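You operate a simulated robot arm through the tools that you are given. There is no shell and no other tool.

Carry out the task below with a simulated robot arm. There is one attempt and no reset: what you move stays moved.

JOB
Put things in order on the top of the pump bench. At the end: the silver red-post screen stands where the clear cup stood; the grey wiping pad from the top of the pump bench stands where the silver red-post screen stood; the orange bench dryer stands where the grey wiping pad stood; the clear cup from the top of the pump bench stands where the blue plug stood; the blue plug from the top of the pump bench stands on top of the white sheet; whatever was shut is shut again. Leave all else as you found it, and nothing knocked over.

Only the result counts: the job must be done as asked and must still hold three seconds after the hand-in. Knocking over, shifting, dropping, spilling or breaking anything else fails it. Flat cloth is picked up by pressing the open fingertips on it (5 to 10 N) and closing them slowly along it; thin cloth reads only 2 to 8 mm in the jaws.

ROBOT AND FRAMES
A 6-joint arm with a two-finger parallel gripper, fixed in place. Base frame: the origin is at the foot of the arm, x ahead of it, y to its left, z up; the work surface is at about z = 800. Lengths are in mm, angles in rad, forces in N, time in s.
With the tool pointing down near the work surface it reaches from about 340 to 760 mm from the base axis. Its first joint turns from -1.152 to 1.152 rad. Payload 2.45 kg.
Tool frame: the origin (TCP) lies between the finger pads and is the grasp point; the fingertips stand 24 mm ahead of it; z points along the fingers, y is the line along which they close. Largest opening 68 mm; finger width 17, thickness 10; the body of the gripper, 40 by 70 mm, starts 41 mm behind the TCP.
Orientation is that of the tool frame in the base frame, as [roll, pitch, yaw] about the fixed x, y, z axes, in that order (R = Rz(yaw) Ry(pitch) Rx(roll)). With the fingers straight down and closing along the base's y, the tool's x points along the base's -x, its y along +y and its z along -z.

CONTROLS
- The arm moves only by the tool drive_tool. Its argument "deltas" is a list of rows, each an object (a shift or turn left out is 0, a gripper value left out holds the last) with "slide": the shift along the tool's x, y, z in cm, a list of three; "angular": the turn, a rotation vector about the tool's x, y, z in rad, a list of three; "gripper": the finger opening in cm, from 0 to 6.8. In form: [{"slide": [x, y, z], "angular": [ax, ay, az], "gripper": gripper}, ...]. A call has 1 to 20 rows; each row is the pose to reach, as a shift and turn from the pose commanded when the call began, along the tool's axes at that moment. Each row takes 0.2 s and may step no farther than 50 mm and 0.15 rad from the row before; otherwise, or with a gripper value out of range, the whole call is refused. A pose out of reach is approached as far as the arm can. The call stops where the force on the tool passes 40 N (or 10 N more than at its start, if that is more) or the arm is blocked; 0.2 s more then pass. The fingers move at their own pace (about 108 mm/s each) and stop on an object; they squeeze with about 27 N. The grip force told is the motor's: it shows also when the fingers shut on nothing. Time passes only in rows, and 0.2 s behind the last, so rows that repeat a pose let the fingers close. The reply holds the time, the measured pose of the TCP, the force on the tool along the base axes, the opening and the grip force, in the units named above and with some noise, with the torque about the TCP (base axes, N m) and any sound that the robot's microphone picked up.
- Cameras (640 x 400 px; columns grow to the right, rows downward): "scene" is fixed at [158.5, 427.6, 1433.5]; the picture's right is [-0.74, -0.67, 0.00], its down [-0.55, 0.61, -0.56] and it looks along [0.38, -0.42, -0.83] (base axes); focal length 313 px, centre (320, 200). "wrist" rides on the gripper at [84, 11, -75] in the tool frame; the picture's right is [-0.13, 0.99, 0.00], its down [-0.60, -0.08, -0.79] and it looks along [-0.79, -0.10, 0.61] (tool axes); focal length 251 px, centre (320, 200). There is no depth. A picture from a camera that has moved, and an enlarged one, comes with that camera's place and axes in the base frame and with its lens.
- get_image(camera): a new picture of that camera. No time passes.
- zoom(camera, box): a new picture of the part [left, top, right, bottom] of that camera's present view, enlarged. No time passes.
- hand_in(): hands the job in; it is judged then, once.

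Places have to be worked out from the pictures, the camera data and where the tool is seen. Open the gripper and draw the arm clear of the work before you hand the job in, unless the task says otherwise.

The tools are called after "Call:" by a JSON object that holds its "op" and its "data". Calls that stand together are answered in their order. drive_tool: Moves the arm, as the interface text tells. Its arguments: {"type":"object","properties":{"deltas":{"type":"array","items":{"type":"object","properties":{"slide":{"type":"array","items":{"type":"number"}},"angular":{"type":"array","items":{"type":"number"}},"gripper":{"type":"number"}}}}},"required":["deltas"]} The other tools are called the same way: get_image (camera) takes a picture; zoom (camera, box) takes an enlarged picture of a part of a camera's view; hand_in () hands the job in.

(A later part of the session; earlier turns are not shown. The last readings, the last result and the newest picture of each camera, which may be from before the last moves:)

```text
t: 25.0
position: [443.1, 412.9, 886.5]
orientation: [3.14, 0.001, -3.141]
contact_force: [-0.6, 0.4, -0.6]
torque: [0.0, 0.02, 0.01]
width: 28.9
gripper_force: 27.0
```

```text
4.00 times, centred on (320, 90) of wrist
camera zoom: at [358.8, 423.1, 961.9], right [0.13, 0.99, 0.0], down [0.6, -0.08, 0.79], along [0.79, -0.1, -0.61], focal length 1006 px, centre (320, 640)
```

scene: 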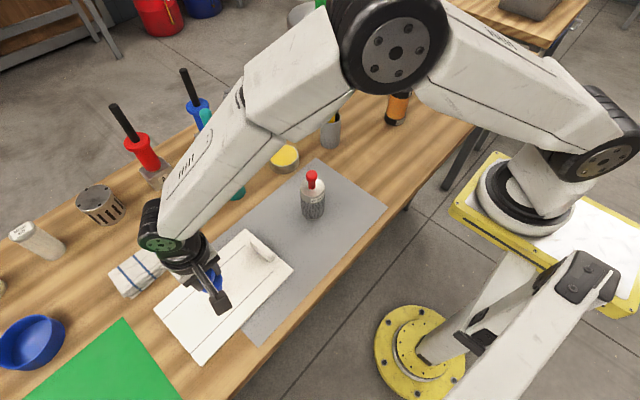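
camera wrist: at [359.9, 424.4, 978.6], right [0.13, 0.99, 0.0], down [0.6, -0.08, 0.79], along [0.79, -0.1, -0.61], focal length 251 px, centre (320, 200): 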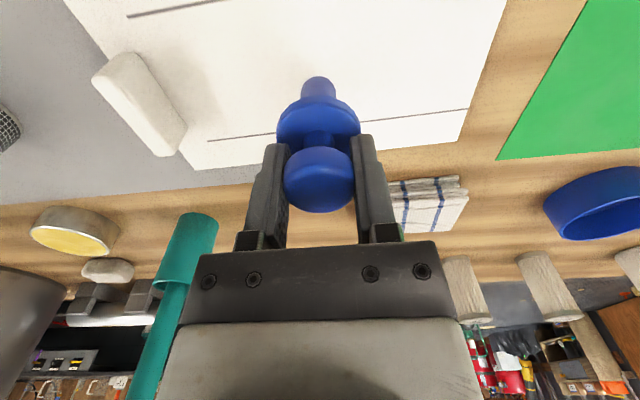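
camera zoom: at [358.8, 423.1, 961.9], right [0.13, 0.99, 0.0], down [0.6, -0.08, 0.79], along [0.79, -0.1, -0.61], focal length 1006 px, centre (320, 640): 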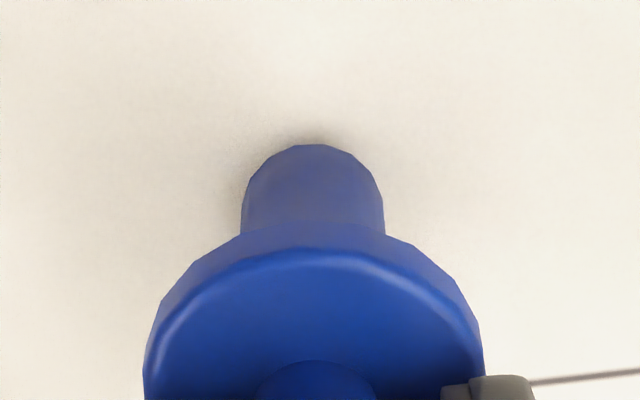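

No contact yet; continuing down in small steps.

Call:
{"op": "drive_tool", "data": {"deltas": [{"slide": [0, 0, 0.12]}, {"slide": [0, 0, 0.24]}, {"slide": [0, 0, 0.24]}]}}

Call:
{"op": "drive_tool", "data": {"deltas": [{"slide": [0, 0, 0.12]}, {"slide": [0, 0, 0.12]}]}}

Call:
{"op": "zoom", "data": {"camera": "wrist", "box": [260, 40, 380, 140]}}

```text
t: 25.8
position: [444.7, 413.2, 884.5]
orientation: [3.138, 0.006, -3.14]
contact_force: [-2.6, 0.3, 19.0]
torque: [0.06, 0.29, 0.0]
width: 28.7
gripper_force: 26.6
```

```text
t: 26.4
position: [444.2, 413.8, 884.2]
orientation: [3.138, 0.004, -3.141]
contact_force: [0.7, -0.5, 26.2]
torque: [0.03, -0.06, -0.01]
width: 28.8
gripper_force: 26.8
```

```text
4.00 times, centred on (320, 90) of wrist
camera zoom: at [359.1, 423.9, 959.6], right [0.13, 0.99, 0.0], down [0.6, -0.08, 0.8], along [0.79, -0.1, -0.6], focal length 1006 px, centre (320, 640)
```

zoom: 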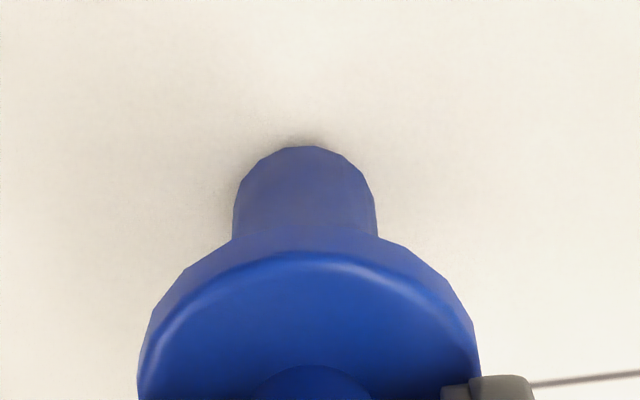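

Contact made (26 N). I relieve the pressure by ~2 mm and then open the fingers gently.

Call:
{"op": "drive_tool", "data": {"deltas": [{"slide": [0, 0, -0.1]}, {"slide": [0, 0, -0.2]}, {"slide": [0, 0, -0.2]}]}}

```text
t: 27.2
position: [442.5, 412.5, 884.4]
orientation: [-3.141, 0.002, -3.141]
contact_force: [3.8, 0.6, 13.3]
torque: [0.05, -0.37, 0.0]
width: 29.2
gripper_force: 26.9
```

Call:
{"op": "drive_tool", "data": {"deltas": [{"slide": [0, 0, -0.1]}, {"slide": [0, 0, -0.1]}]}}

Call:
{"op": "zoom", "data": {"camera": "wrist", "box": [220, 40, 420, 240]}}

```text
t: 27.8
position: [441.4, 411.8, 883.5]
orientation: [-3.138, 0.001, -3.141]
contact_force: [0.0, -0.2, 0.9]
torque: [0.01, -0.01, 0.01]
width: 28.9
gripper_force: 26.8
```

```text
2.00 times, centred on (320, 140) of wrist
camera zoom: at [356.9, 423.6, 960.4], right [0.13, 0.99, 0.0], down [0.6, -0.08, 0.79], along [0.79, -0.1, -0.61], focal length 503 px, centre (320, 320)
```

zoom: 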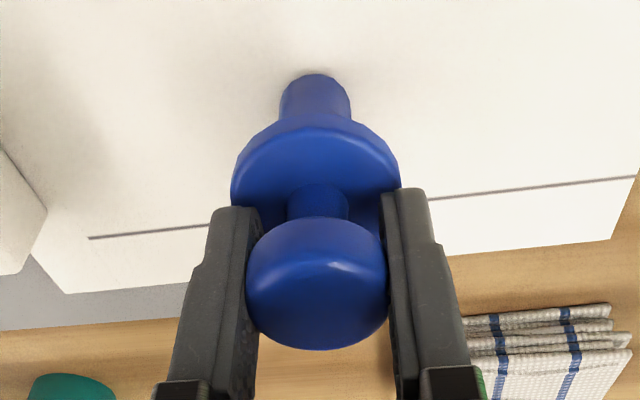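

Force is ~1 N, plug just resting. I open the fingers.

Call:
{"op": "drive_tool", "data": {"deltas": [{"slide": [0, 0, 0], "gripper": 3.3}, {"slide": [0, 0, 0], "gripper": 4.0}, {"slide": [0, 0, 0], "gripper": 5.2}, {"slide": [0, 0, 0], "gripper": 5.2}]}}

Call:
{"op": "zoom", "data": {"camera": "wrist", "box": [220, 40, 420, 240]}}

```text
t: 28.8
position: [443.3, 414.1, 884.6]
orientation: [3.141, 0.002, -3.141]
contact_force: [0.5, -0.7, -0.4]
torque: [-0.02, -0.02, -0.02]
width: 52.0
gripper_force: 0.0
```

```text
2.00 times, centred on (320, 140) of wrist
camera zoom: at [357.9, 424.4, 961.6], right [0.13, 0.99, 0.0], down [0.6, -0.08, 0.79], along [0.79, -0.1, -0.61], focal length 503 px, centre (320, 320)
```

zoom: 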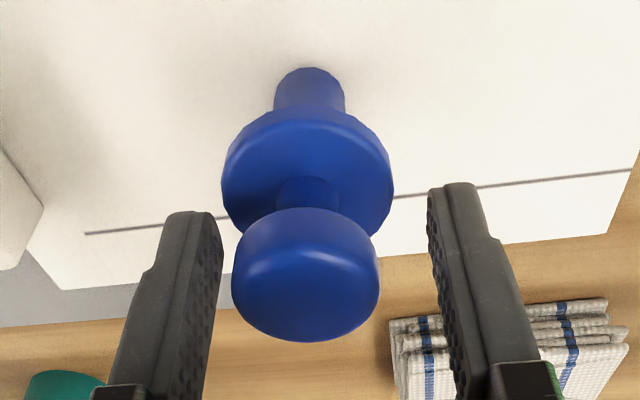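

The plug stands upright on the white sheet. I rise and travel back to the right, toward the cup.

Call:
{"op": "drive_tool", "data": {"deltas": [{"slide": [0, 0, -4]}, {"slide": [0, 0, -9]}, {"slide": [0, 0, -14]}, {"slide": [0, 0, -18.5], "gripper": 6.8}, {"slide": [0, -4.7, -18.5], "angular": [0, 0, 0.04]}, {"slide": [0, -9.4, -18.5], "angular": [0, 0, 0.08]}, {"slide": [0, -14.1, -18.5], "angular": [0, 0, 0.12]}, {"slide": [0, -18.8, -18.5], "angular": [0, 0, 0.16]}, {"slide": [0, -23.5, -18.5], "angular": [0, 0, 0.2]}, {"slide": [0, -28.2, -18.5], "angular": [0, 0, 0.24]}, {"slide": [0, -32.9, -18.5], "angular": [0, 0, 0.28]}, {"slide": [0, -37.6, -18.5], "angular": [0, 0, 0.32]}, {"slide": [0, -42.3, -18.5], "angular": [0, 0, 0.36]}, {"slide": [0, -47, -18.5], "angular": [0, 0, 0.4]}, {"slide": [0, -51.7, -18.5], "angular": [0, 0, 0.45]}, {"slide": [0, -56.4, -18.5], "angular": [0, 0, 0.5]}, {"slide": [0, -61, -18.5], "angular": [0, 0, 0.55]}, {"slide": [0, -65, -18.5], "angular": [0, 0, 0.627]}]}}

Call:
{"op": "get_image", "data": {"camera": "wrist"}}

Call:
{"op": "get_image", "data": {"camera": "scene"}}

```text
t: 32.6
position: [443.1, -237.4, 1070.9]
orientation: [3.14, 0.001, 2.515]
contact_force: [0.1, -0.5, 0.1]
torque: [-0.02, -0.03, 0.02]
width: 68.1
gripper_force: 0.0
```

```text
taken
camera wrist: at [380.6, -179.9, 1147.1], right [0.69, 0.73, 0.0], down [0.44, -0.42, 0.79], along [0.58, -0.54, -0.61], focal length 251 px, centre (320, 200)
```

wrist: 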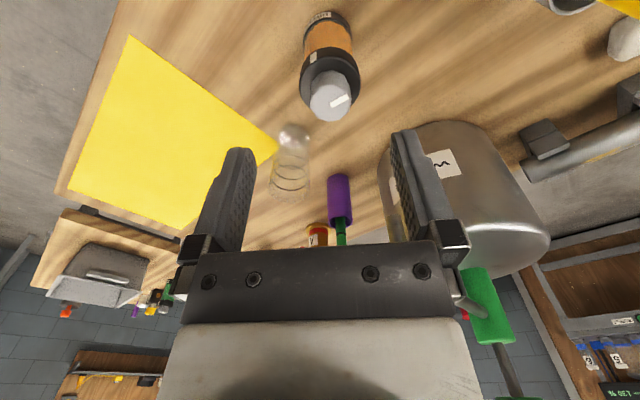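

```text
taken
```

scene: 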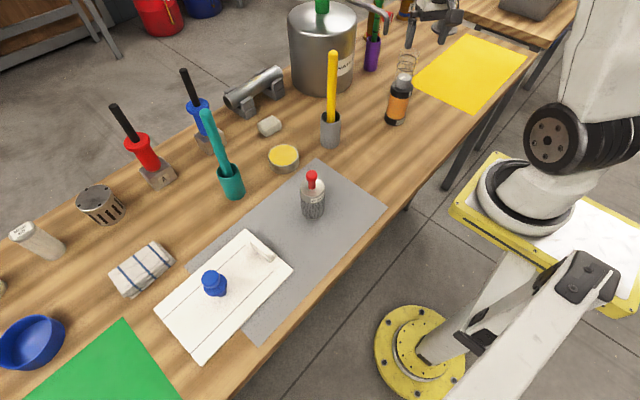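

The plug stands well. Let me zoom on the dryer and cup from here.

Call:
{"op": "zoom", "data": {"camera": "wrist", "box": [240, 0, 400, 210]}}

Call:
{"op": "zoom", "data": {"camera": "scene", "box": [190, 240, 270, 320]}}

```text
1.90 times, centred on (320, 105) of wrist
camera zoom: at [380.6, -179.9, 1147.1], right [0.69, 0.73, 0.0], down [0.44, -0.42, 0.79], along [0.58, -0.54, -0.61], focal length 479 px, centre (320, 381)
```

zoom: 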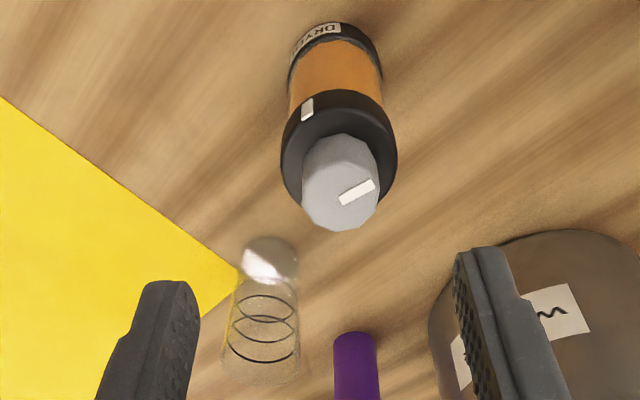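

```text
5.00 times, centred on (230, 280) of scene
camera zoom: at [158.5, 427.6, 1433.6], right [-0.74, -0.67, 0.0], down [-0.55, 0.61, -0.56], along [0.38, -0.42, -0.83], focal length 1564 px, centre (770, -200)
```

zoom: 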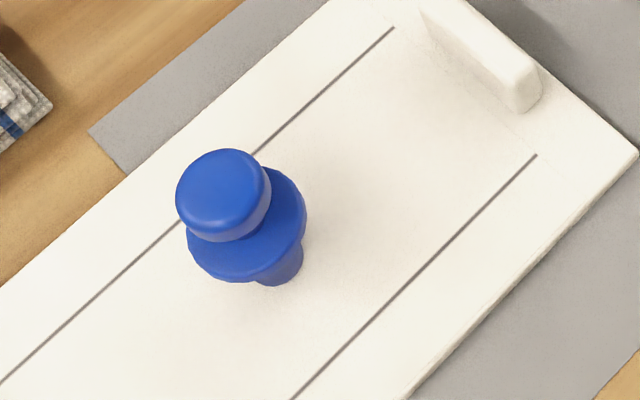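

The dryer is about Ø58 mm at (474,-253) with its knob top at z≈950. I now hover over the cup at z≈1000 to align.

Call:
{"op": "drive_tool", "data": {"deltas": [{"slide": [-3.7, -1.4, 0], "gripper": 6.8}, {"slide": [-7.4, -2.7, 0]}, {"slide": [-11, -4, 0]}, {"slide": [-14.7, -5.4, 0]}, {"slide": [-18.3, -6.7, 1]}, {"slide": [-18.3, -6.7, 4.5]}, {"slide": [-18.3, -6.7, 7]}, {"slide": [-18.3, -6.7, 7]}]}}

Call:
{"op": "get_image", "data": {"camera": "wrist"}}

Call:
{"op": "zoom", "data": {"camera": "wrist", "box": [240, 0, 400, 180]}}

```text
t: 34.4
position: [554.5, -398.0, 1001.9]
orientation: [3.14, 0.002, 2.516]
contact_force: [-0.2, 0.2, -0.8]
torque: [0.02, -0.02, 0.03]
width: 67.9
gripper_force: 0.0
```

```text
taken
camera wrist: at [491.2, -339.9, 1076.9], right [0.69, 0.73, 0.0], down [0.44, -0.42, 0.79], along [0.58, -0.54, -0.61], focal length 251 px, centre (320, 200)
```

wrist: 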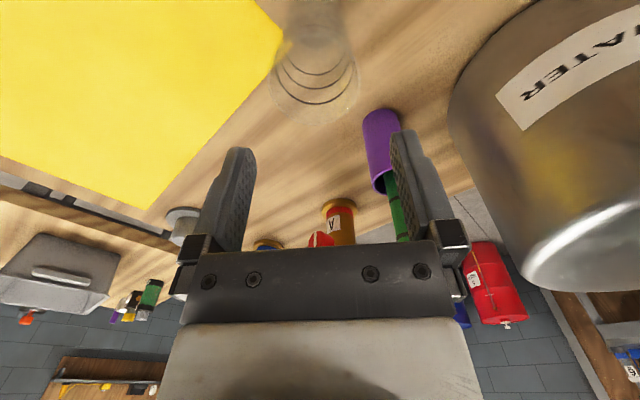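

```text
2.22 times, centred on (320, 90) of wrist
camera zoom: at [491.2, -339.9, 1076.9], right [0.69, 0.73, 0.0], down [0.44, -0.42, 0.79], along [0.58, -0.54, -0.61], focal length 559 px, centre (320, 444)
```

zoom: 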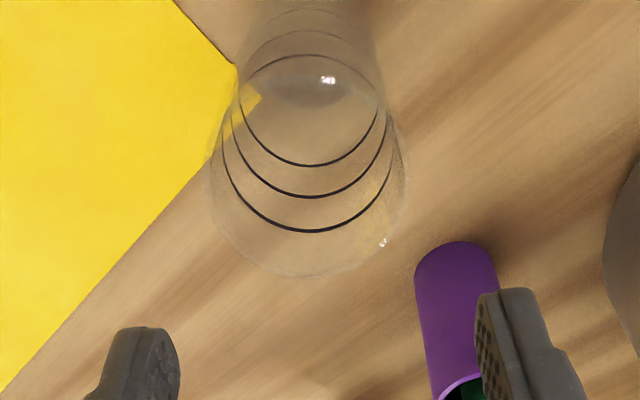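

The cup rim (Ø≈60) is centred at about (551,-399), roughly 3 mm off in the closing direction. I correct that and lower to just above the rim to re-check.

Call:
{"op": "drive_tool", "data": {"deltas": [{"slide": [0.1, -0.29, 0]}, {"slide": [0.1, -0.29, 3]}, {"slide": [0.1, -0.29, 5.2]}, {"slide": [0.1, -0.29, 5.2]}]}}

Call:
{"op": "get_image", "data": {"camera": "wrist"}}

Call:
{"op": "zoom", "data": {"camera": "wrist", "box": [200, 40, 440, 190]}}

```text
t: 35.4
position: [551.0, -401.4, 948.0]
orientation: [3.14, 0.003, 2.516]
contact_force: [-0.4, 0.4, 0.8]
torque: [-0.03, 0.01, -0.01]
width: 67.7
gripper_force: 0.1
```

```text
taken
camera wrist: at [488.1, -343.2, 1023.9], right [0.69, 0.73, 0.0], down [0.44, -0.42, 0.79], along [0.58, -0.54, -0.61], focal length 251 px, centre (320, 200)
```

wrist: 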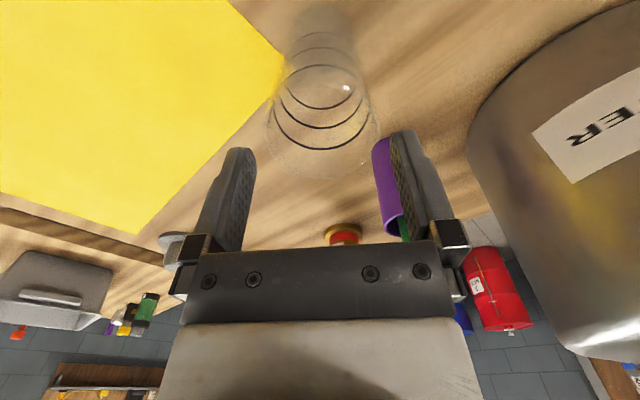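

```text
2.67 times, centred on (320, 115) of wrist
camera zoom: at [488.1, -343.2, 1023.9], right [0.69, 0.73, 0.0], down [0.44, -0.42, 0.79], along [0.58, -0.54, -0.61], focal length 670 px, centre (320, 427)
```

zoom: 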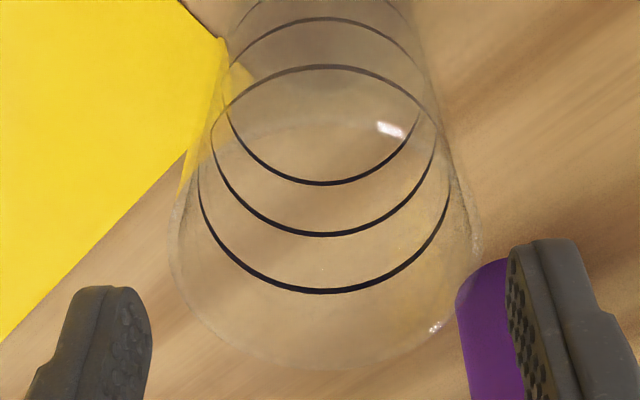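

The cup is now within 1 mm of centre between the fingers. I descend around the rim to z≈905 and close gently.

Call:
{"op": "drive_tool", "data": {"deltas": [{"slide": [0, 0.07, 1.5]}, {"slide": [0, 0.07, 3]}, {"slide": [0, 0.07, 4.3]}, {"slide": [0, 0.07, 4.3]}]}}

Call:
{"op": "get_image", "data": {"camera": "wrist"}}

```text
t: 36.4
position: [551.3, -401.4, 904.9]
orientation: [3.14, 0.0, 2.514]
contact_force: [0.6, -0.4, 0.4]
torque: [-0.01, -0.01, -0.01]
width: 67.8
gripper_force: 0.1
```

```text
taken
camera wrist: at [489.1, -342.5, 981.4], right [0.69, 0.73, 0.0], down [0.44, -0.42, 0.79], along [0.58, -0.54, -0.61], focal length 251 px, centre (320, 200)
```

wrist: 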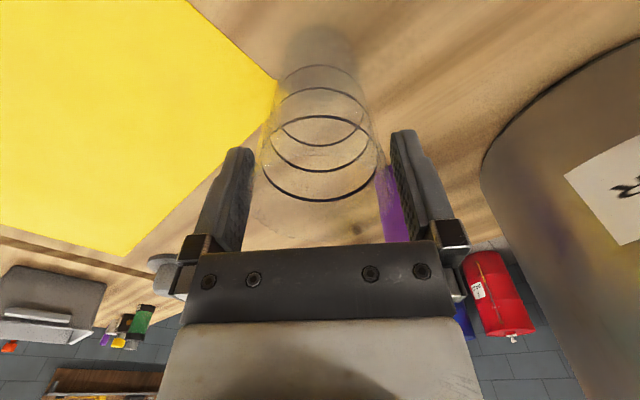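

Fingers straddle the cup without contact. I close on it.

Call:
{"op": "drive_tool", "data": {"deltas": [{"slide": [0, 0, 0], "gripper": 6.4}, {"slide": [0, 0, 0], "gripper": 6.1}, {"slide": [0, 0, 0], "gripper": 5.6}, {"slide": [0, 0, 0], "gripper": 5.0}, {"slide": [0, 0, 0], "gripper": 5.0}]}}

Call:
{"op": "get_image", "data": {"camera": "wrist"}}

```text
t: 37.6
position: [551.3, -400.9, 906.4]
orientation: [3.139, 0.002, 2.515]
contact_force: [0.2, 0.2, -0.7]
torque: [-0.03, -0.03, 0.0]
width: 58.4
gripper_force: 26.8
```

```text
taken
camera wrist: at [489.0, -342.5, 981.6], right [0.69, 0.73, 0.0], down [0.44, -0.42, 0.79], along [0.58, -0.54, -0.61], focal length 251 px, centre (320, 200)
```

wrist: 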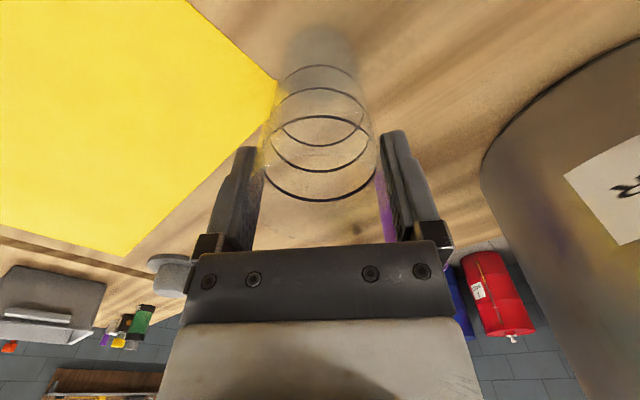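

Gripped at 58.4 mm. I lift 5 cm and check it hangs level before moving.

Call:
{"op": "drive_tool", "data": {"deltas": [{"slide": [0, 0, -1]}, {"slide": [0, 0, -2.5]}, {"slide": [0, 0, -5]}, {"slide": [0, 0, -5]}]}}

Call:
{"op": "get_image", "data": {"camera": "wrist"}}

Call:
{"op": "zoom", "data": {"camera": "scene", "box": [370, 10, 470, 110]}}

```text
t: 38.6
position: [549.3, -401.4, 953.7]
orientation: [3.14, 0.003, 2.516]
contact_force: [0.4, 0.2, 0.2]
torque: [0.0, -0.02, 0.03]
width: 58.1
gripper_force: 26.4
```

```text
taken
camera wrist: at [487.5, -342.2, 1029.5], right [0.69, 0.73, 0.0], down [0.44, -0.42, 0.79], along [0.58, -0.54, -0.61], focal length 251 px, centre (320, 200)
```

wrist: 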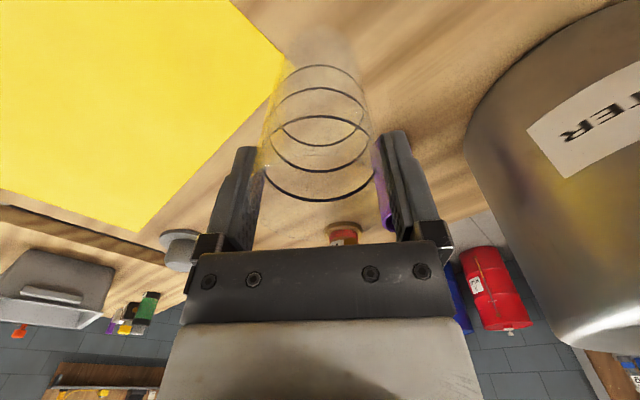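

```text
4.00 times, centred on (420, 60) of scene
camera zoom: at [158.5, 427.6, 1433.5], right [-0.74, -0.67, 0.0], down [-0.55, 0.61, -0.56], along [0.38, -0.42, -0.83], focal length 1251 px, centre (-80, 760)
```

zoom: 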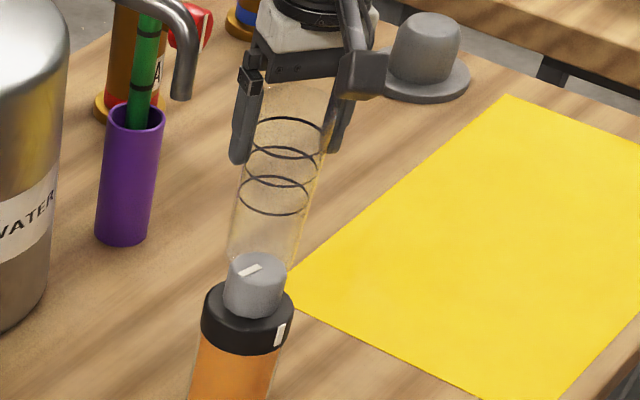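

The cup is hanging straight. I move it over the plug's old place (502,-501) and lower toward the sheet.

Call:
{"op": "drive_tool", "data": {"deltas": [{"slide": [-0.5, -3.2, 0]}, {"slide": [-1.1, -7, 0]}, {"slide": [-1.87, -11.03, 0]}, {"slide": [-1.87, -11.03, 0]}, {"slide": [-1.87, -11.03, 2.5]}, {"slide": [-1.87, -11.03, 4.3]}, {"slide": [-1.87, -11.03, 4.3]}]}}

Call:
{"op": "get_image", "data": {"camera": "wrist"}}

Call:
{"op": "zoom", "data": {"camera": "scene", "box": [370, 10, 470, 110]}}

```text
t: 40.2
position: [499.4, -499.6, 910.3]
orientation: [3.139, 0.002, 2.517]
contact_force: [-0.8, 0.4, -0.2]
torque: [-0.06, -0.02, 0.01]
width: 58.1
gripper_force: 26.8
```

```text
taken
camera wrist: at [438.5, -442.7, 985.3], right [0.69, 0.73, 0.0], down [0.44, -0.42, 0.79], along [0.58, -0.54, -0.61], focal length 251 px, centre (320, 200)
```

wrist: 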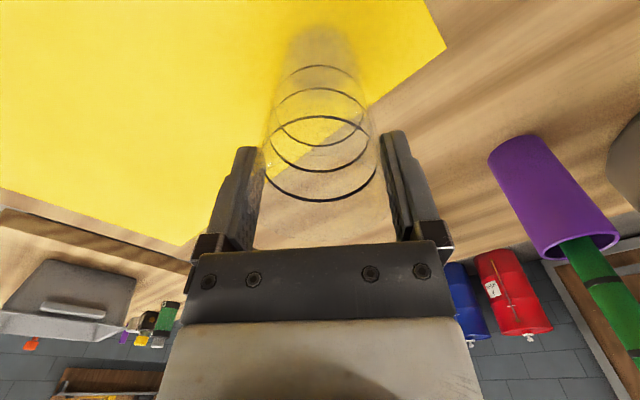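

```text
4.00 times, centred on (420, 60) of scene
camera zoom: at [158.5, 427.6, 1433.5], right [-0.74, -0.67, 0.0], down [-0.55, 0.61, -0.56], along [0.38, -0.42, -0.83], focal length 1251 px, centre (-80, 760)
```

zoom: 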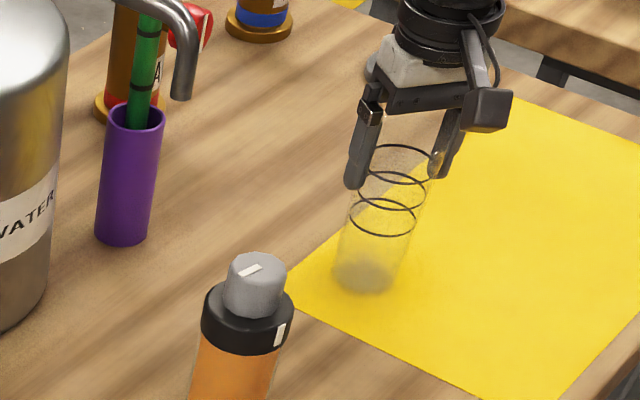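

The cup's base appears right where the plug's foot was. I lower in small steps until contact.

Call:
{"op": "drive_tool", "data": {"deltas": [{"slide": [0, 0, 0.15]}, {"slide": [0, 0, 0.3]}, {"slide": [0, 0, 0.3]}]}}

Call:
{"op": "drive_tool", "data": {"deltas": [{"slide": [0, 0, 0.12]}, {"slide": [0, 0, 0.2]}, {"slide": [0, 0, 0.2]}]}}

```text
t: 41.0
position: [501.4, -499.7, 908.2]
orientation: [3.14, 0.002, 2.515]
contact_force: [-0.3, 1.1, 0.0]
torque: [-0.01, 0.01, 0.0]
width: 58.3
gripper_force: 26.9
```

```text
t: 41.8
position: [500.4, -500.8, 907.3]
orientation: [3.139, 0.0, 2.515]
contact_force: [0.1, -0.1, 0.2]
torque: [-0.01, -0.01, 0.01]
width: 58.2
gripper_force: 27.3
```

Call:
{"op": "drive_tool", "data": {"deltas": [{"slide": [0, 0, 0.12]}, {"slide": [0, 0, 0.2]}, {"slide": [0, 0, 0.2]}]}}

```text
t: 42.6
position: [501.7, -499.4, 905.6]
orientation: [3.139, 0.001, 2.514]
contact_force: [-0.3, 0.4, 2.2]
torque: [0.08, 0.04, 0.0]
width: 58.3
gripper_force: 27.0
```

Light contact (2 N). I open the fingers fully and check.

Call:
{"op": "drive_tool", "data": {"deltas": [{"slide": [0, 0, 0], "gripper": 6.0}, {"slide": [0, 0, 0], "gripper": 6.4}, {"slide": [0, 0, 0], "gripper": 6.8}, {"slide": [0, 0, 0], "gripper": 6.8}]}}

Call:
{"op": "get_image", "data": {"camera": "wrist"}}

```text
t: 43.6
position: [501.0, -500.6, 904.5]
orientation: [3.14, 0.001, 2.515]
contact_force: [-0.3, -0.3, 0.4]
torque: [0.05, 0.02, -0.01]
width: 67.9
gripper_force: 0.0
```

```text
taken
camera wrist: at [438.4, -442.1, 981.3], right [0.69, 0.73, 0.0], down [0.44, -0.42, 0.79], along [0.58, -0.54, -0.61], focal length 251 px, centre (320, 200)
```

wrist: 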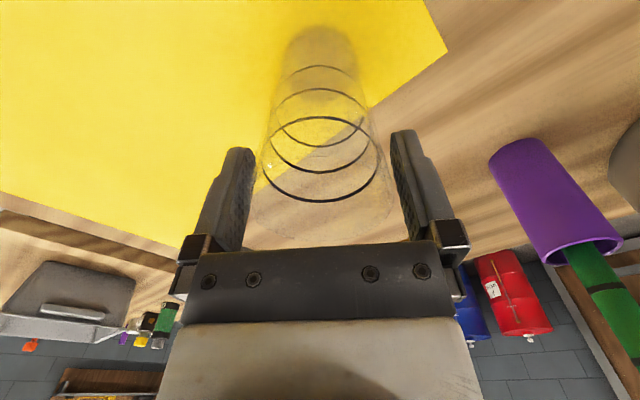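

The cup stands centred and free. I rise and travel to hover near the red-post screen.

Call:
{"op": "drive_tool", "data": {"deltas": [{"slide": [0, 0, -3]}, {"slide": [0, 0, -7.5]}, {"slide": [0, 0, -12]}, {"slide": [0, 0, -17]}, {"slide": [3.3, 2.5, -17], "angular": [0, 0, -0.045]}, {"slide": [6.7, 5.1, -17], "angular": [0, 0, -0.09]}, {"slide": [10, 7.6, -17], "angular": [0, 0, -0.135]}, {"slide": [13.4, 10.1, -17], "angular": [0, 0, -0.18]}, {"slide": [16.7, 12.7, -17], "angular": [0, 0, -0.225]}, {"slide": [19.4, 16.2, -17], "angular": [0, 0, -0.27]}, {"slide": [22.1, 19.7, -17], "angular": [0, 0, -0.315]}, {"slide": [24.8, 23.3, -17], "angular": [0, 0, -0.36]}, {"slide": [27.5, 26.8, -17], "angular": [0, 0, -0.405]}, {"slide": [30.2, 30.3, -17], "angular": [0, 0, -0.45]}, {"slide": [32.9, 33.9, -17], "angular": [0, 0, -0.495]}, {"slide": [35.6, 37.4, -17], "angular": [0, 0, -0.54]}, {"slide": [38.2, 40.9, -17], "angular": [0, 0, -0.585]}, {"slide": [40.9, 44.5, -17], "angular": [0, 0, -0.627]}]}}

Call:
{"op": "get_image", "data": {"camera": "wrist"}}

Call:
{"op": "get_image", "data": {"camera": "scene"}}

```text
t: 47.4
position: [428.5, 99.1, 1076.3]
orientation: [-3.14, 0.002, -3.141]
contact_force: [-0.3, -0.1, -0.1]
torque: [0.0, 0.01, 0.02]
width: 67.8
gripper_force: 0.0
```

```text
taken
camera wrist: at [344.1, 110.3, 1152.0], right [0.13, 0.99, 0.0], down [0.6, -0.08, 0.79], along [0.79, -0.1, -0.61], focal length 251 px, centre (320, 200)
```

wrist: 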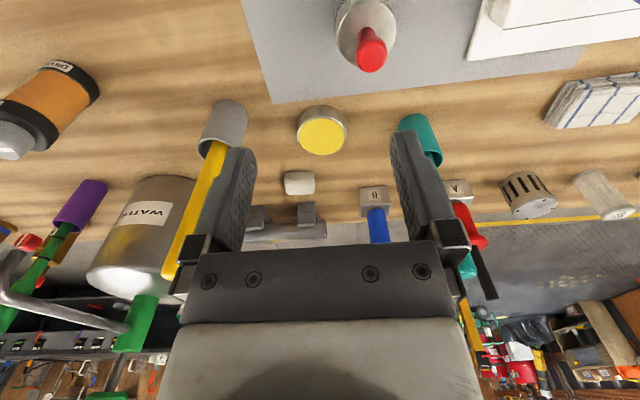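

```text
taken
```

scene: 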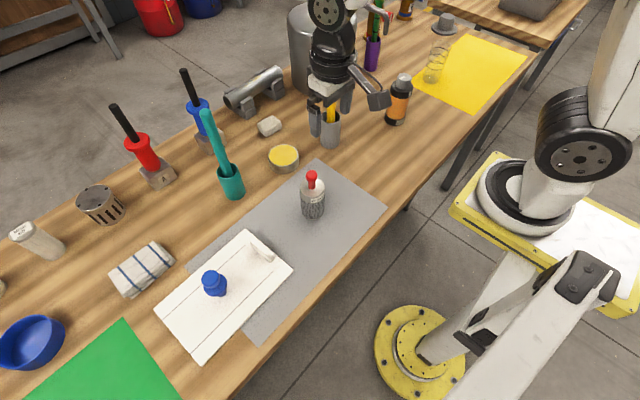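

Cup stands on the yellow sheet, plug stands on the white sheet. I zoom on the screen for measuring.

Call:
{"op": "zoom", "data": {"camera": "wrist", "box": [310, 0, 430, 90]}}

Call:
{"op": "zoom", "data": {"camera": "scene", "box": [280, 155, 350, 230]}}

Call:
{"op": "zoom", "data": {"camera": "scene", "box": [370, 20, 470, 130]}}

Call:
{"op": "zoom", "data": {"camera": "wrist", "box": [260, 150, 340, 210]}}

```text
4.44 times, centred on (370, 45) of wrist
camera zoom: at [344.1, 110.3, 1152.0], right [0.13, 0.99, 0.0], down [0.6, -0.08, 0.79], along [0.79, -0.1, -0.61], focal length 1118 px, centre (98, 889)
```

zoom: 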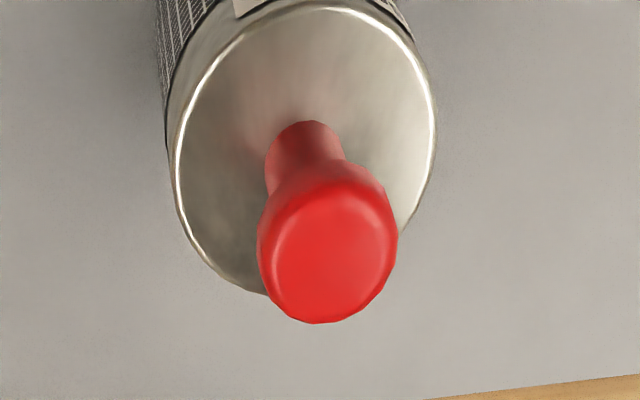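

```text
5.33 times, centred on (315, 192) of scene
camera zoom: at [158.5, 427.6, 1433.5], right [-0.74, -0.67, 0.0], down [-0.55, 0.61, -0.56], along [0.38, -0.42, -0.83], focal length 1668 px, centre (347, 240)
```

zoom: 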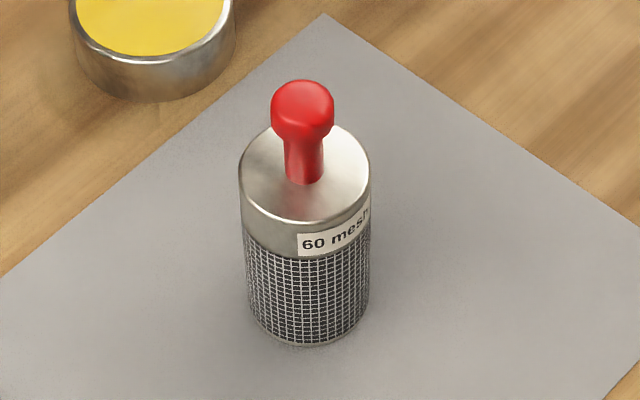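

```text
3.64 times, centred on (420, 75) of scene
camera zoom: at [158.5, 427.6, 1433.5], right [-0.74, -0.67, 0.0], down [-0.55, 0.61, -0.56], along [0.38, -0.42, -0.83], focal length 1137 px, centre (-44, 654)
```

zoom: 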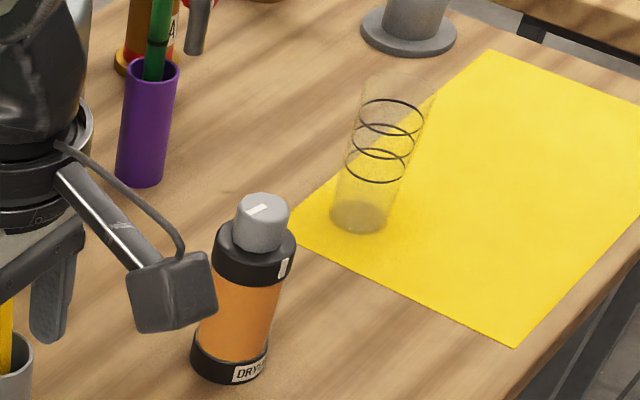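

```text
6.67 times, centred on (300, 180) of wrist
camera zoom: at [344.1, 110.3, 1152.0], right [0.13, 0.99, 0.0], down [0.6, -0.08, 0.79], along [0.79, -0.1, -0.61], focal length 1676 px, centre (453, 333)
```

zoom: 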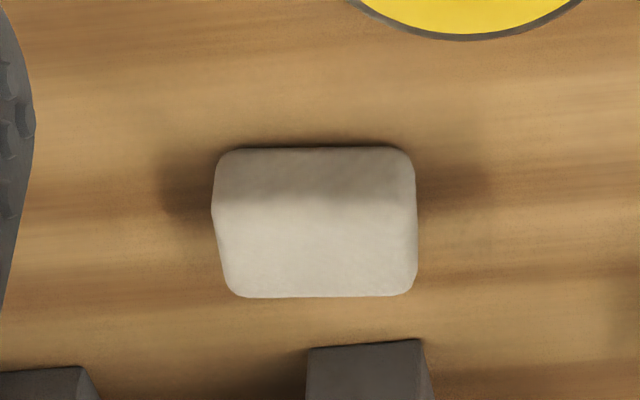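

The screen is at about (441,141): body top z≈887, red head Ø25 with top z≈936. I hover over it to align before gripping the red head.

Call:
{"op": "drive_tool", "data": {"deltas": [{"slide": [-0.6, 2.1, 1], "gripper": 5.0}, {"slide": [-1.25, 4.2, 3.5]}, {"slide": [-1.25, 4.2, 7.6]}, {"slide": [-1.25, 4.2, 7.6]}]}}

Call:
{"op": "zoom", "data": {"camera": "wrist", "box": [220, 0, 420, 190]}}

```text
t: 48.4
position: [441.1, 141.2, 999.7]
orientation: [3.141, 0.003, 3.14]
contact_force: [0.4, 0.1, 0.8]
torque: [0.0, 0.01, -0.03]
width: 50.2
gripper_force: 0.1
```

```text
2.11 times, centred on (320, 95) of wrist
camera zoom: at [356.6, 152.4, 1074.7], right [0.13, 0.99, 0.0], down [0.6, -0.08, 0.79], along [0.79, -0.1, -0.61], focal length 529 px, centre (320, 421)
```

zoom: 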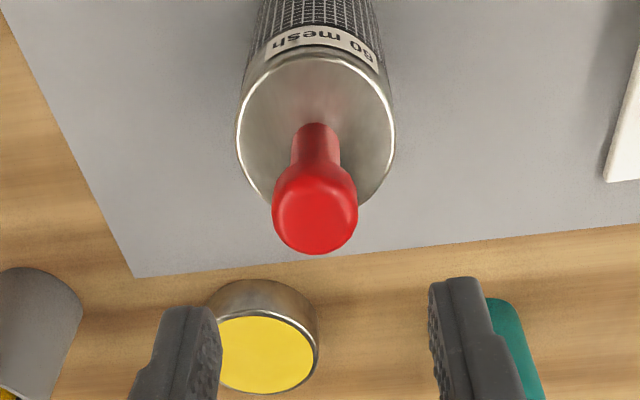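

Aligned within ~1 mm. I descend to z≈922 and close on the red head.

Call:
{"op": "drive_tool", "data": {"deltas": [{"slide": [0, -0.1, 4]}, {"slide": [0, -0.1, 7.7]}, {"slide": [0, -0.1, 7.7]}, {"slide": [0, -0.1, 7.7], "gripper": 3}, {"slide": [0, -0.1, 7.7], "gripper": 1.5}, {"slide": [0, -0.1, 7.7], "gripper": 1.5}]}}

Call:
{"op": "get_image", "data": {"camera": "wrist"}}

```text
t: 49.8
position: [442.7, 142.8, 921.8]
orientation: [3.14, 0.001, 3.141]
contact_force: [-0.2, -0.1, 0.3]
torque: [0.0, 0.0, 0.0]
width: 23.3
gripper_force: 27.6
```

```text
taken
camera wrist: at [358.3, 154.6, 997.5], right [0.13, 0.99, 0.0], down [0.6, -0.08, 0.79], along [0.79, -0.1, -0.61], focal length 251 px, centre (320, 200)
```

wrist: 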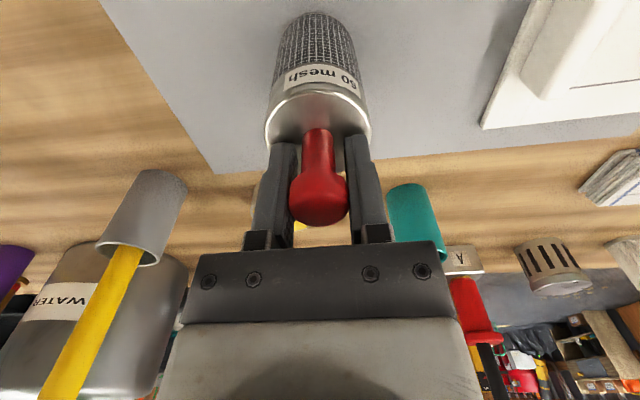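

Gripped (23.3 mm). I lift to z≈1100 and carry it around over to above the cup's old place (551,-401).

Call:
{"op": "drive_tool", "data": {"deltas": [{"slide": [0, 0, -3.5]}, {"slide": [0, 0, -8]}, {"slide": [0, 0, -13]}, {"slide": [0, 0, -18]}, {"slide": [0.8, -4.8, -18], "angular": [0, 0, 0.05]}, {"slide": [1.6, -9.6, -18], "angular": [0, 0, 0.1]}, {"slide": [2.5, -14.5, -18], "angular": [0, 0, 0.15]}, {"slide": [3.3, -19.3, -18], "angular": [0, 0, 0.2]}, {"slide": [4.1, -24.1, -18], "angular": [0, 0, 0.25]}, {"slide": [4.1, -28.6, -18], "angular": [0, 0, 0.3]}, {"slide": [4.1, -33.1, -18], "angular": [0, 0, 0.35]}, {"slide": [4.1, -37.6, -18], "angular": [0, 0, 0.4]}, {"slide": [4.1, -42.1, -18], "angular": [0, 0, 0.45]}, {"slide": [0.4, -45.1, -18], "angular": [0, 0, 0.5]}, {"slide": [-3.4, -48.1, -18], "angular": [0, 0, 0.54]}, {"slide": [-7.2, -51.2, -18], "angular": [0, 0, 0.58]}, {"slide": [-11, -54.2, -18], "angular": [0, 0, 0.627]}, {"slide": [-11, -54.2, -18], "angular": [0, 0, 0.627]}]}}

Call:
{"op": "get_image", "data": {"camera": "wrist"}}

Call:
{"op": "get_image", "data": {"camera": "scene"}}

```text
t: 53.6
position: [550.5, -404.0, 1102.1]
orientation: [3.139, 0.002, 2.516]
contact_force: [-0.6, -1.1, -0.6]
torque: [0.0, -0.02, 0.0]
width: 23.2
gripper_force: 26.9
```

```text
taken
camera wrist: at [490.0, -345.0, 1179.0], right [0.69, 0.73, 0.0], down [0.44, -0.42, 0.79], along [0.58, -0.54, -0.61], focal length 251 px, centre (320, 200)
```

wrist: 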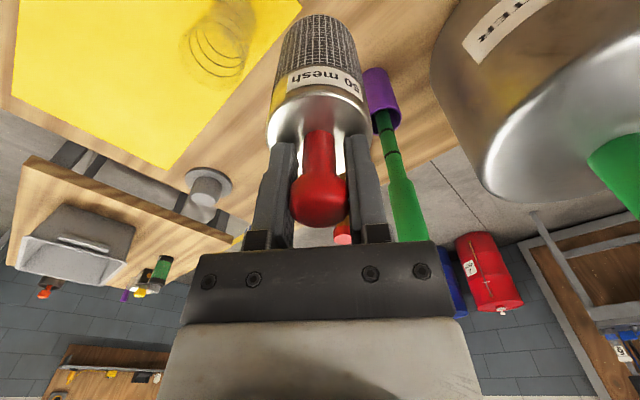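

```text
taken
```

scene: 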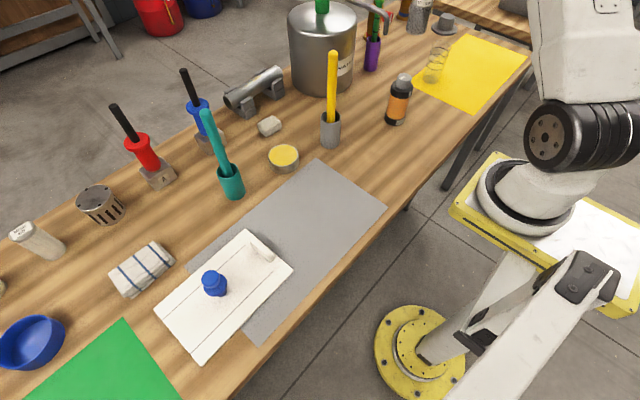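

The screen is above the cup's old spot. I fine-adjust and lower to just above the surface.

Call:
{"op": "drive_tool", "data": {"deltas": [{"slide": [0.1, 0.15, 3]}, {"slide": [0.1, 0.15, 7.5]}, {"slide": [0.1, 0.15, 12]}, {"slide": [0.1, 0.15, 15.5]}, {"slide": [0.1, 0.15, 17.2]}, {"slide": [0.1, 0.15, 17.2]}]}}

Call:
{"op": "get_image", "data": {"camera": "wrist"}}

Call:
{"op": "zoom", "data": {"camera": "scene", "box": [360, 10, 480, 130]}}

```text
t: 55.0
position: [551.4, -401.2, 930.3]
orientation: [3.14, 0.002, 2.516]
contact_force: [0.7, 1.0, -1.0]
torque: [0.02, -0.01, 0.01]
width: 23.3
gripper_force: 27.1
```

```text
taken
camera wrist: at [490.7, -343.2, 1006.7], right [0.69, 0.73, 0.0], down [0.44, -0.42, 0.79], along [0.58, -0.54, -0.61], focal length 251 px, centre (320, 200)
```

wrist: 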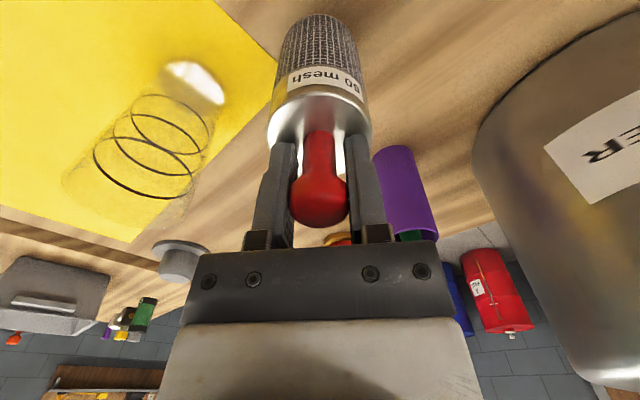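

```text
3.33 times, centred on (420, 70) of scene
camera zoom: at [158.6, 427.6, 1433.5], right [-0.74, -0.67, 0.0], down [-0.55, 0.61, -0.56], along [0.38, -0.42, -0.83], focal length 1042 px, centre (-13, 633)
```

zoom: 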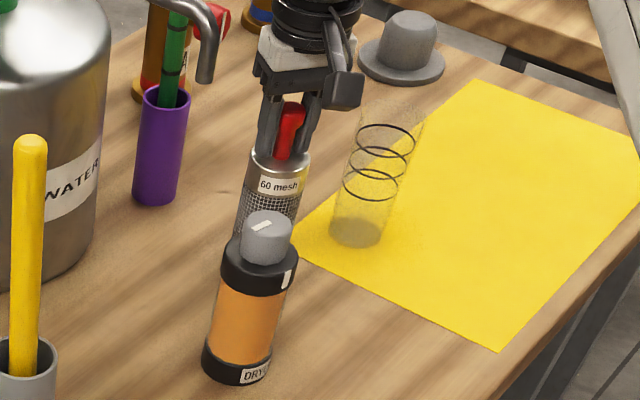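

Call:
{"op": "drive_tool", "data": {"deltas": [{"slide": [0, 0, 0.25]}, {"slide": [0, 0, 0.5]}, {"slide": [0, 0, 0.6]}, {"slide": [0, 0, 0.6]}]}}

Call:
{"op": "drive_tool", "data": {"deltas": [{"slide": [0, 0, 0.12]}, {"slide": [0, 0, 0.2]}, {"slide": [0, 0, 0.2]}]}}

```text
t: 56.0
position: [553.6, -400.4, 923.9]
orientation: [3.139, 0.001, 2.516]
contact_force: [-1.3, 0.5, -1.3]
torque: [-0.01, 0.01, 0.0]
width: 23.1
gripper_force: 26.7
```

```text
t: 56.8
position: [554.2, -400.4, 921.4]
orientation: [3.138, 0.003, 2.515]
contact_force: [-0.3, 0.0, -1.4]
torque: [-0.02, 0.01, -0.03]
width: 23.1
gripper_force: 27.4
```

No contact yet; a further small step.

Call:
{"op": "drive_tool", "data": {"deltas": [{"slide": [0, 0, 0.1]}, {"slide": [0, 0, 0.15]}, {"slide": [0, 0, 0.15]}]}}

```text
t: 57.6
position: [553.9, -400.9, 921.4]
orientation: [3.141, 0.002, 2.515]
contact_force: [-0.8, 0.0, -0.9]
torque: [-0.04, -0.03, 0.0]
width: 23.1
gripper_force: 26.8
```

Call:
{"op": "drive_tool", "data": {"deltas": [{"slide": [0, 0, 0.1]}, {"slide": [0, 0, 0.15]}, {"slide": [0, 0, 0.15]}]}}

```text
t: 58.4
position: [553.2, -399.4, 921.4]
orientation: [3.14, 0.003, 2.516]
contact_force: [-1.5, 4.2, 13.3]
torque: [0.29, 0.24, 0.0]
width: 23.3
gripper_force: 27.0
```

Contact (13 N). I relieve 1 mm, then open.

Call:
{"op": "drive_tool", "data": {"deltas": [{"slide": [0, 0, -0.1]}, {"slide": [0, 0, -0.1]}]}}

```text
t: 59.0
position: [552.8, -399.7, 920.5]
orientation: [3.139, 0.005, 2.515]
contact_force: [1.4, -1.2, 11.3]
torque: [-0.16, -0.12, 0.03]
width: 23.3
gripper_force: 26.7
```

Call:
{"op": "drive_tool", "data": {"deltas": [{"slide": [0, 0, -0.08], "gripper": 2.3}, {"slide": [0, 0, -0.08], "gripper": 2.6}, {"slide": [0, 0, -0.08], "gripper": 3.2}, {"slide": [0, 0, -0.08], "gripper": 5.0}, {"slide": [0, 0, -0.08], "gripper": 5.0}]}}

Call:
{"op": "get_image", "data": {"camera": "wrist"}}

```text
t: 60.2
position: [552.4, -399.2, 919.0]
orientation: [3.141, 0.001, 2.516]
contact_force: [-0.9, 0.8, 2.1]
torque: [0.02, 0.02, -0.04]
width: 49.3
gripper_force: 0.1
```

```text
taken
camera wrist: at [490.3, -341.1, 996.1], right [0.69, 0.73, 0.0], down [0.44, -0.42, 0.79], along [0.58, -0.54, -0.61], focal length 251 px, centre (320, 200)
```

wrist: 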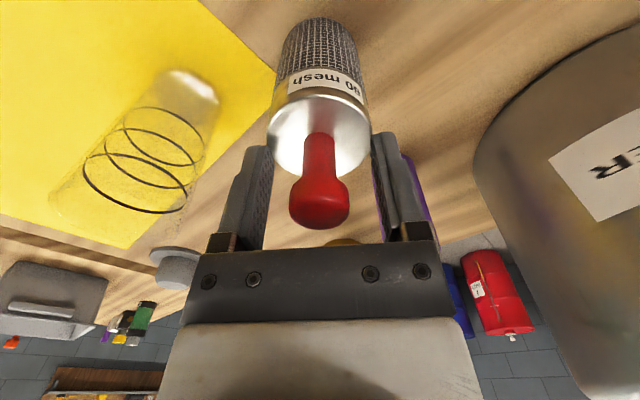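

The screen stands upright at the cup's old place. I rise and travel back toward the centre, turning the gripper so it will close along base x for the pad (about 44 mm wide in x).

Call:
{"op": "drive_tool", "data": {"deltas": [{"slide": [0, 0, -3]}, {"slide": [0, 0, -7.5]}, {"slide": [0, 0, -12]}, {"slide": [0, 0, -16]}, {"slide": [4.1, 2.2, -16], "angular": [0, 0, 0.09]}, {"slide": [8.2, 4.3, -16], "angular": [0, 0, 0.18]}, {"slide": [12.3, 6.5, -16], "angular": [0, 0, 0.28]}, {"slide": [16.4, 8.7, -16], "angular": [0, 0, 0.37]}, {"slide": [20.4, 10.9, -16], "angular": [0, 0, 0.47]}, {"slide": [24.5, 13, -16], "angular": [0, 0, 0.56]}, {"slide": [27, 16.5, -16], "angular": [0, 0, 0.66]}, {"slide": [29.5, 19.9, -16], "angular": [0, 0, 0.75]}, {"slide": [32, 23.4, -16], "angular": [0, 0, 0.85]}, {"slide": [34.5, 26.8, -16], "angular": [0, 0, 0.945]}]}}

Call:
{"op": "get_image", "data": {"camera": "wrist"}}

Call:
{"op": "get_image", "data": {"camera": "scene"}}

```text
t: 63.2
position: [429.8, 19.8, 1078.6]
orientation: [3.139, 0.001, 1.568]
contact_force: [0.6, -0.2, 0.0]
torque: [0.02, -0.03, -0.02]
width: 49.7
gripper_force: 0.0
```

```text
taken
camera wrist: at [441.1, 104.3, 1154.6], right [0.99, -0.13, 0.0], down [-0.08, -0.6, 0.79], along [-0.1, -0.79, -0.61], focal length 251 px, centre (320, 200)
```

wrist: 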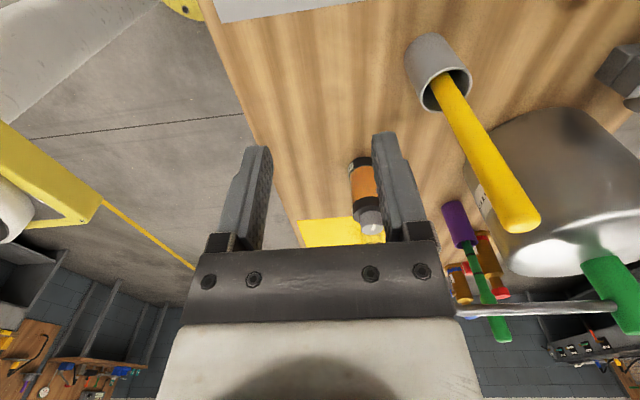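

```text
taken
```

scene: 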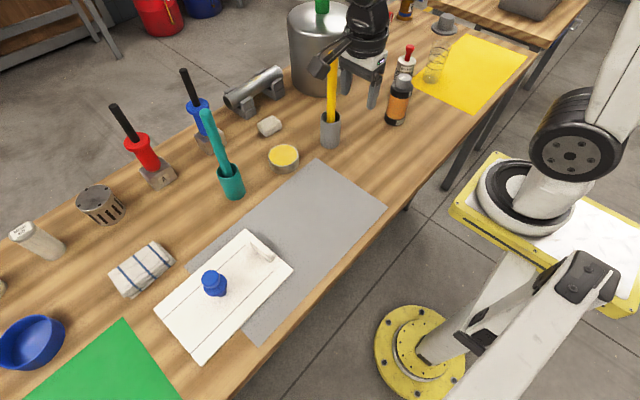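

All items stand. I move forward over the pad (about (725,20)) and hover to align.

Call:
{"op": "drive_tool", "data": {"deltas": [{"slide": [0, 4.2, 0], "gripper": 6.8}, {"slide": [0, 8.4, 0]}, {"slide": [0, 12.6, 0]}, {"slide": [0, 16.8, 0]}, {"slide": [0, 21, 0]}, {"slide": [0, 25.2, 0]}, {"slide": [0, 29.5, 0]}, {"slide": [0, 29.5, 4]}, {"slide": [0, 29.5, 8]}, {"slide": [0, 29.5, 11.5]}, {"slide": [0, 29.5, 11.5]}]}}

Call:
{"op": "get_image", "data": {"camera": "wrist"}}

Call:
{"op": "get_image", "data": {"camera": "scene"}}

```text
t: 65.6
position: [725.6, 19.4, 965.5]
orientation: [3.138, 0.001, 1.572]
contact_force: [0.3, 0.0, 0.7]
torque: [0.0, 0.02, 0.0]
width: 68.1
gripper_force: 0.0
```

```text
taken
camera wrist: at [735.7, 102.3, 1041.4], right [0.99, -0.13, 0.0], down [-0.08, -0.6, 0.79], along [-0.1, -0.79, -0.61], focal length 251 px, centre (320, 200)
```

wrist: 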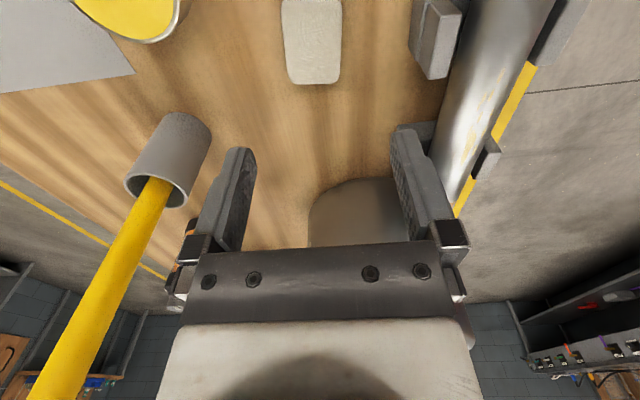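

```text
taken
```

scene: 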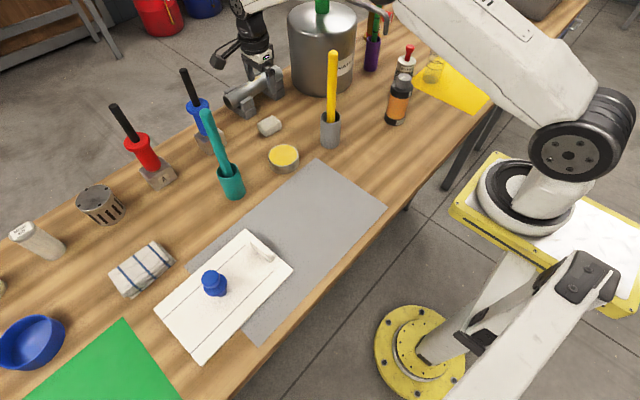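

Call:
{"op": "zoom", "data": {"camera": "wrist", "box": [250, 0, 400, 120]}}

```text
3.33 times, centred on (325, 60) of wrist
camera zoom: at [735.7, 102.3, 1041.4], right [0.99, -0.13, 0.0], down [-0.08, -0.6, 0.79], along [-0.1, -0.79, -0.61], focal length 838 px, centre (303, 667)
```

zoom: 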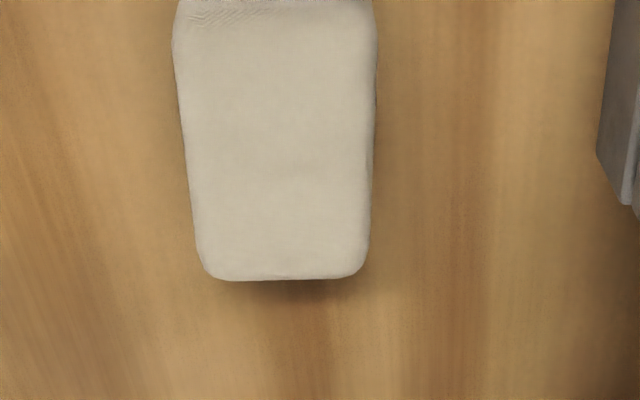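

The pad is about 45×56 mm, 22 mm high, centred at about (720,18) and turned ~0.11 rad. I correct for that and lower to just above it.

Call:
{"op": "drive_tool", "data": {"deltas": [{"slide": [0, -0.5, 2], "angular": [0, 0, 0.06]}, {"slide": [0, -0.5, 5], "angular": [0, 0, 0.11]}, {"slide": [0, -0.5, 8.5], "angular": [0, 0, 0.11]}, {"slide": [0, -0.5, 11], "angular": [0, 0, 0.11]}, {"slide": [0, -0.5, 11], "angular": [0, 0, 0.11]}]}}

Call:
{"op": "get_image", "data": {"camera": "wrist"}}

Call:
{"op": "zoom", "data": {"camera": "wrist", "box": [220, 40, 420, 180]}}

```text
t: 66.8
position: [719.9, 17.2, 855.7]
orientation: [3.141, 0.0, 1.46]
contact_force: [0.7, -0.6, 0.0]
torque: [-0.01, -0.03, 0.0]
width: 68.0
gripper_force: 0.0
```

```text
taken
camera wrist: at [739.4, 100.0, 932.7], right [0.97, -0.24, 0.0], down [-0.15, -0.59, 0.79], along [-0.19, -0.77, -0.61], focal length 251 px, centre (320, 200)
```

wrist: 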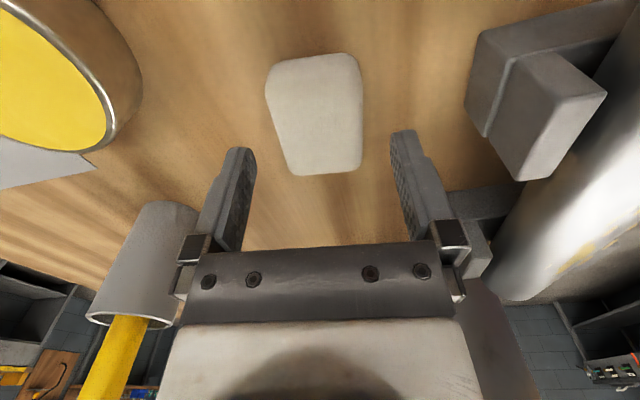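

```text
2.86 times, centred on (320, 110) of wrist
camera zoom: at [739.4, 100.0, 932.7], right [0.97, -0.24, 0.0], down [-0.15, -0.59, 0.79], along [-0.19, -0.77, -0.61], focal length 718 px, centre (320, 457)
```

zoom: 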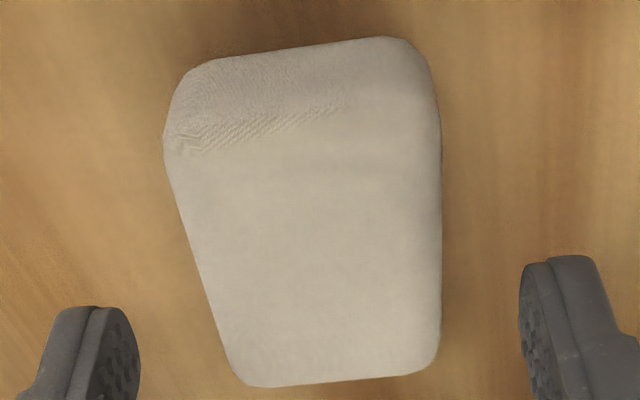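

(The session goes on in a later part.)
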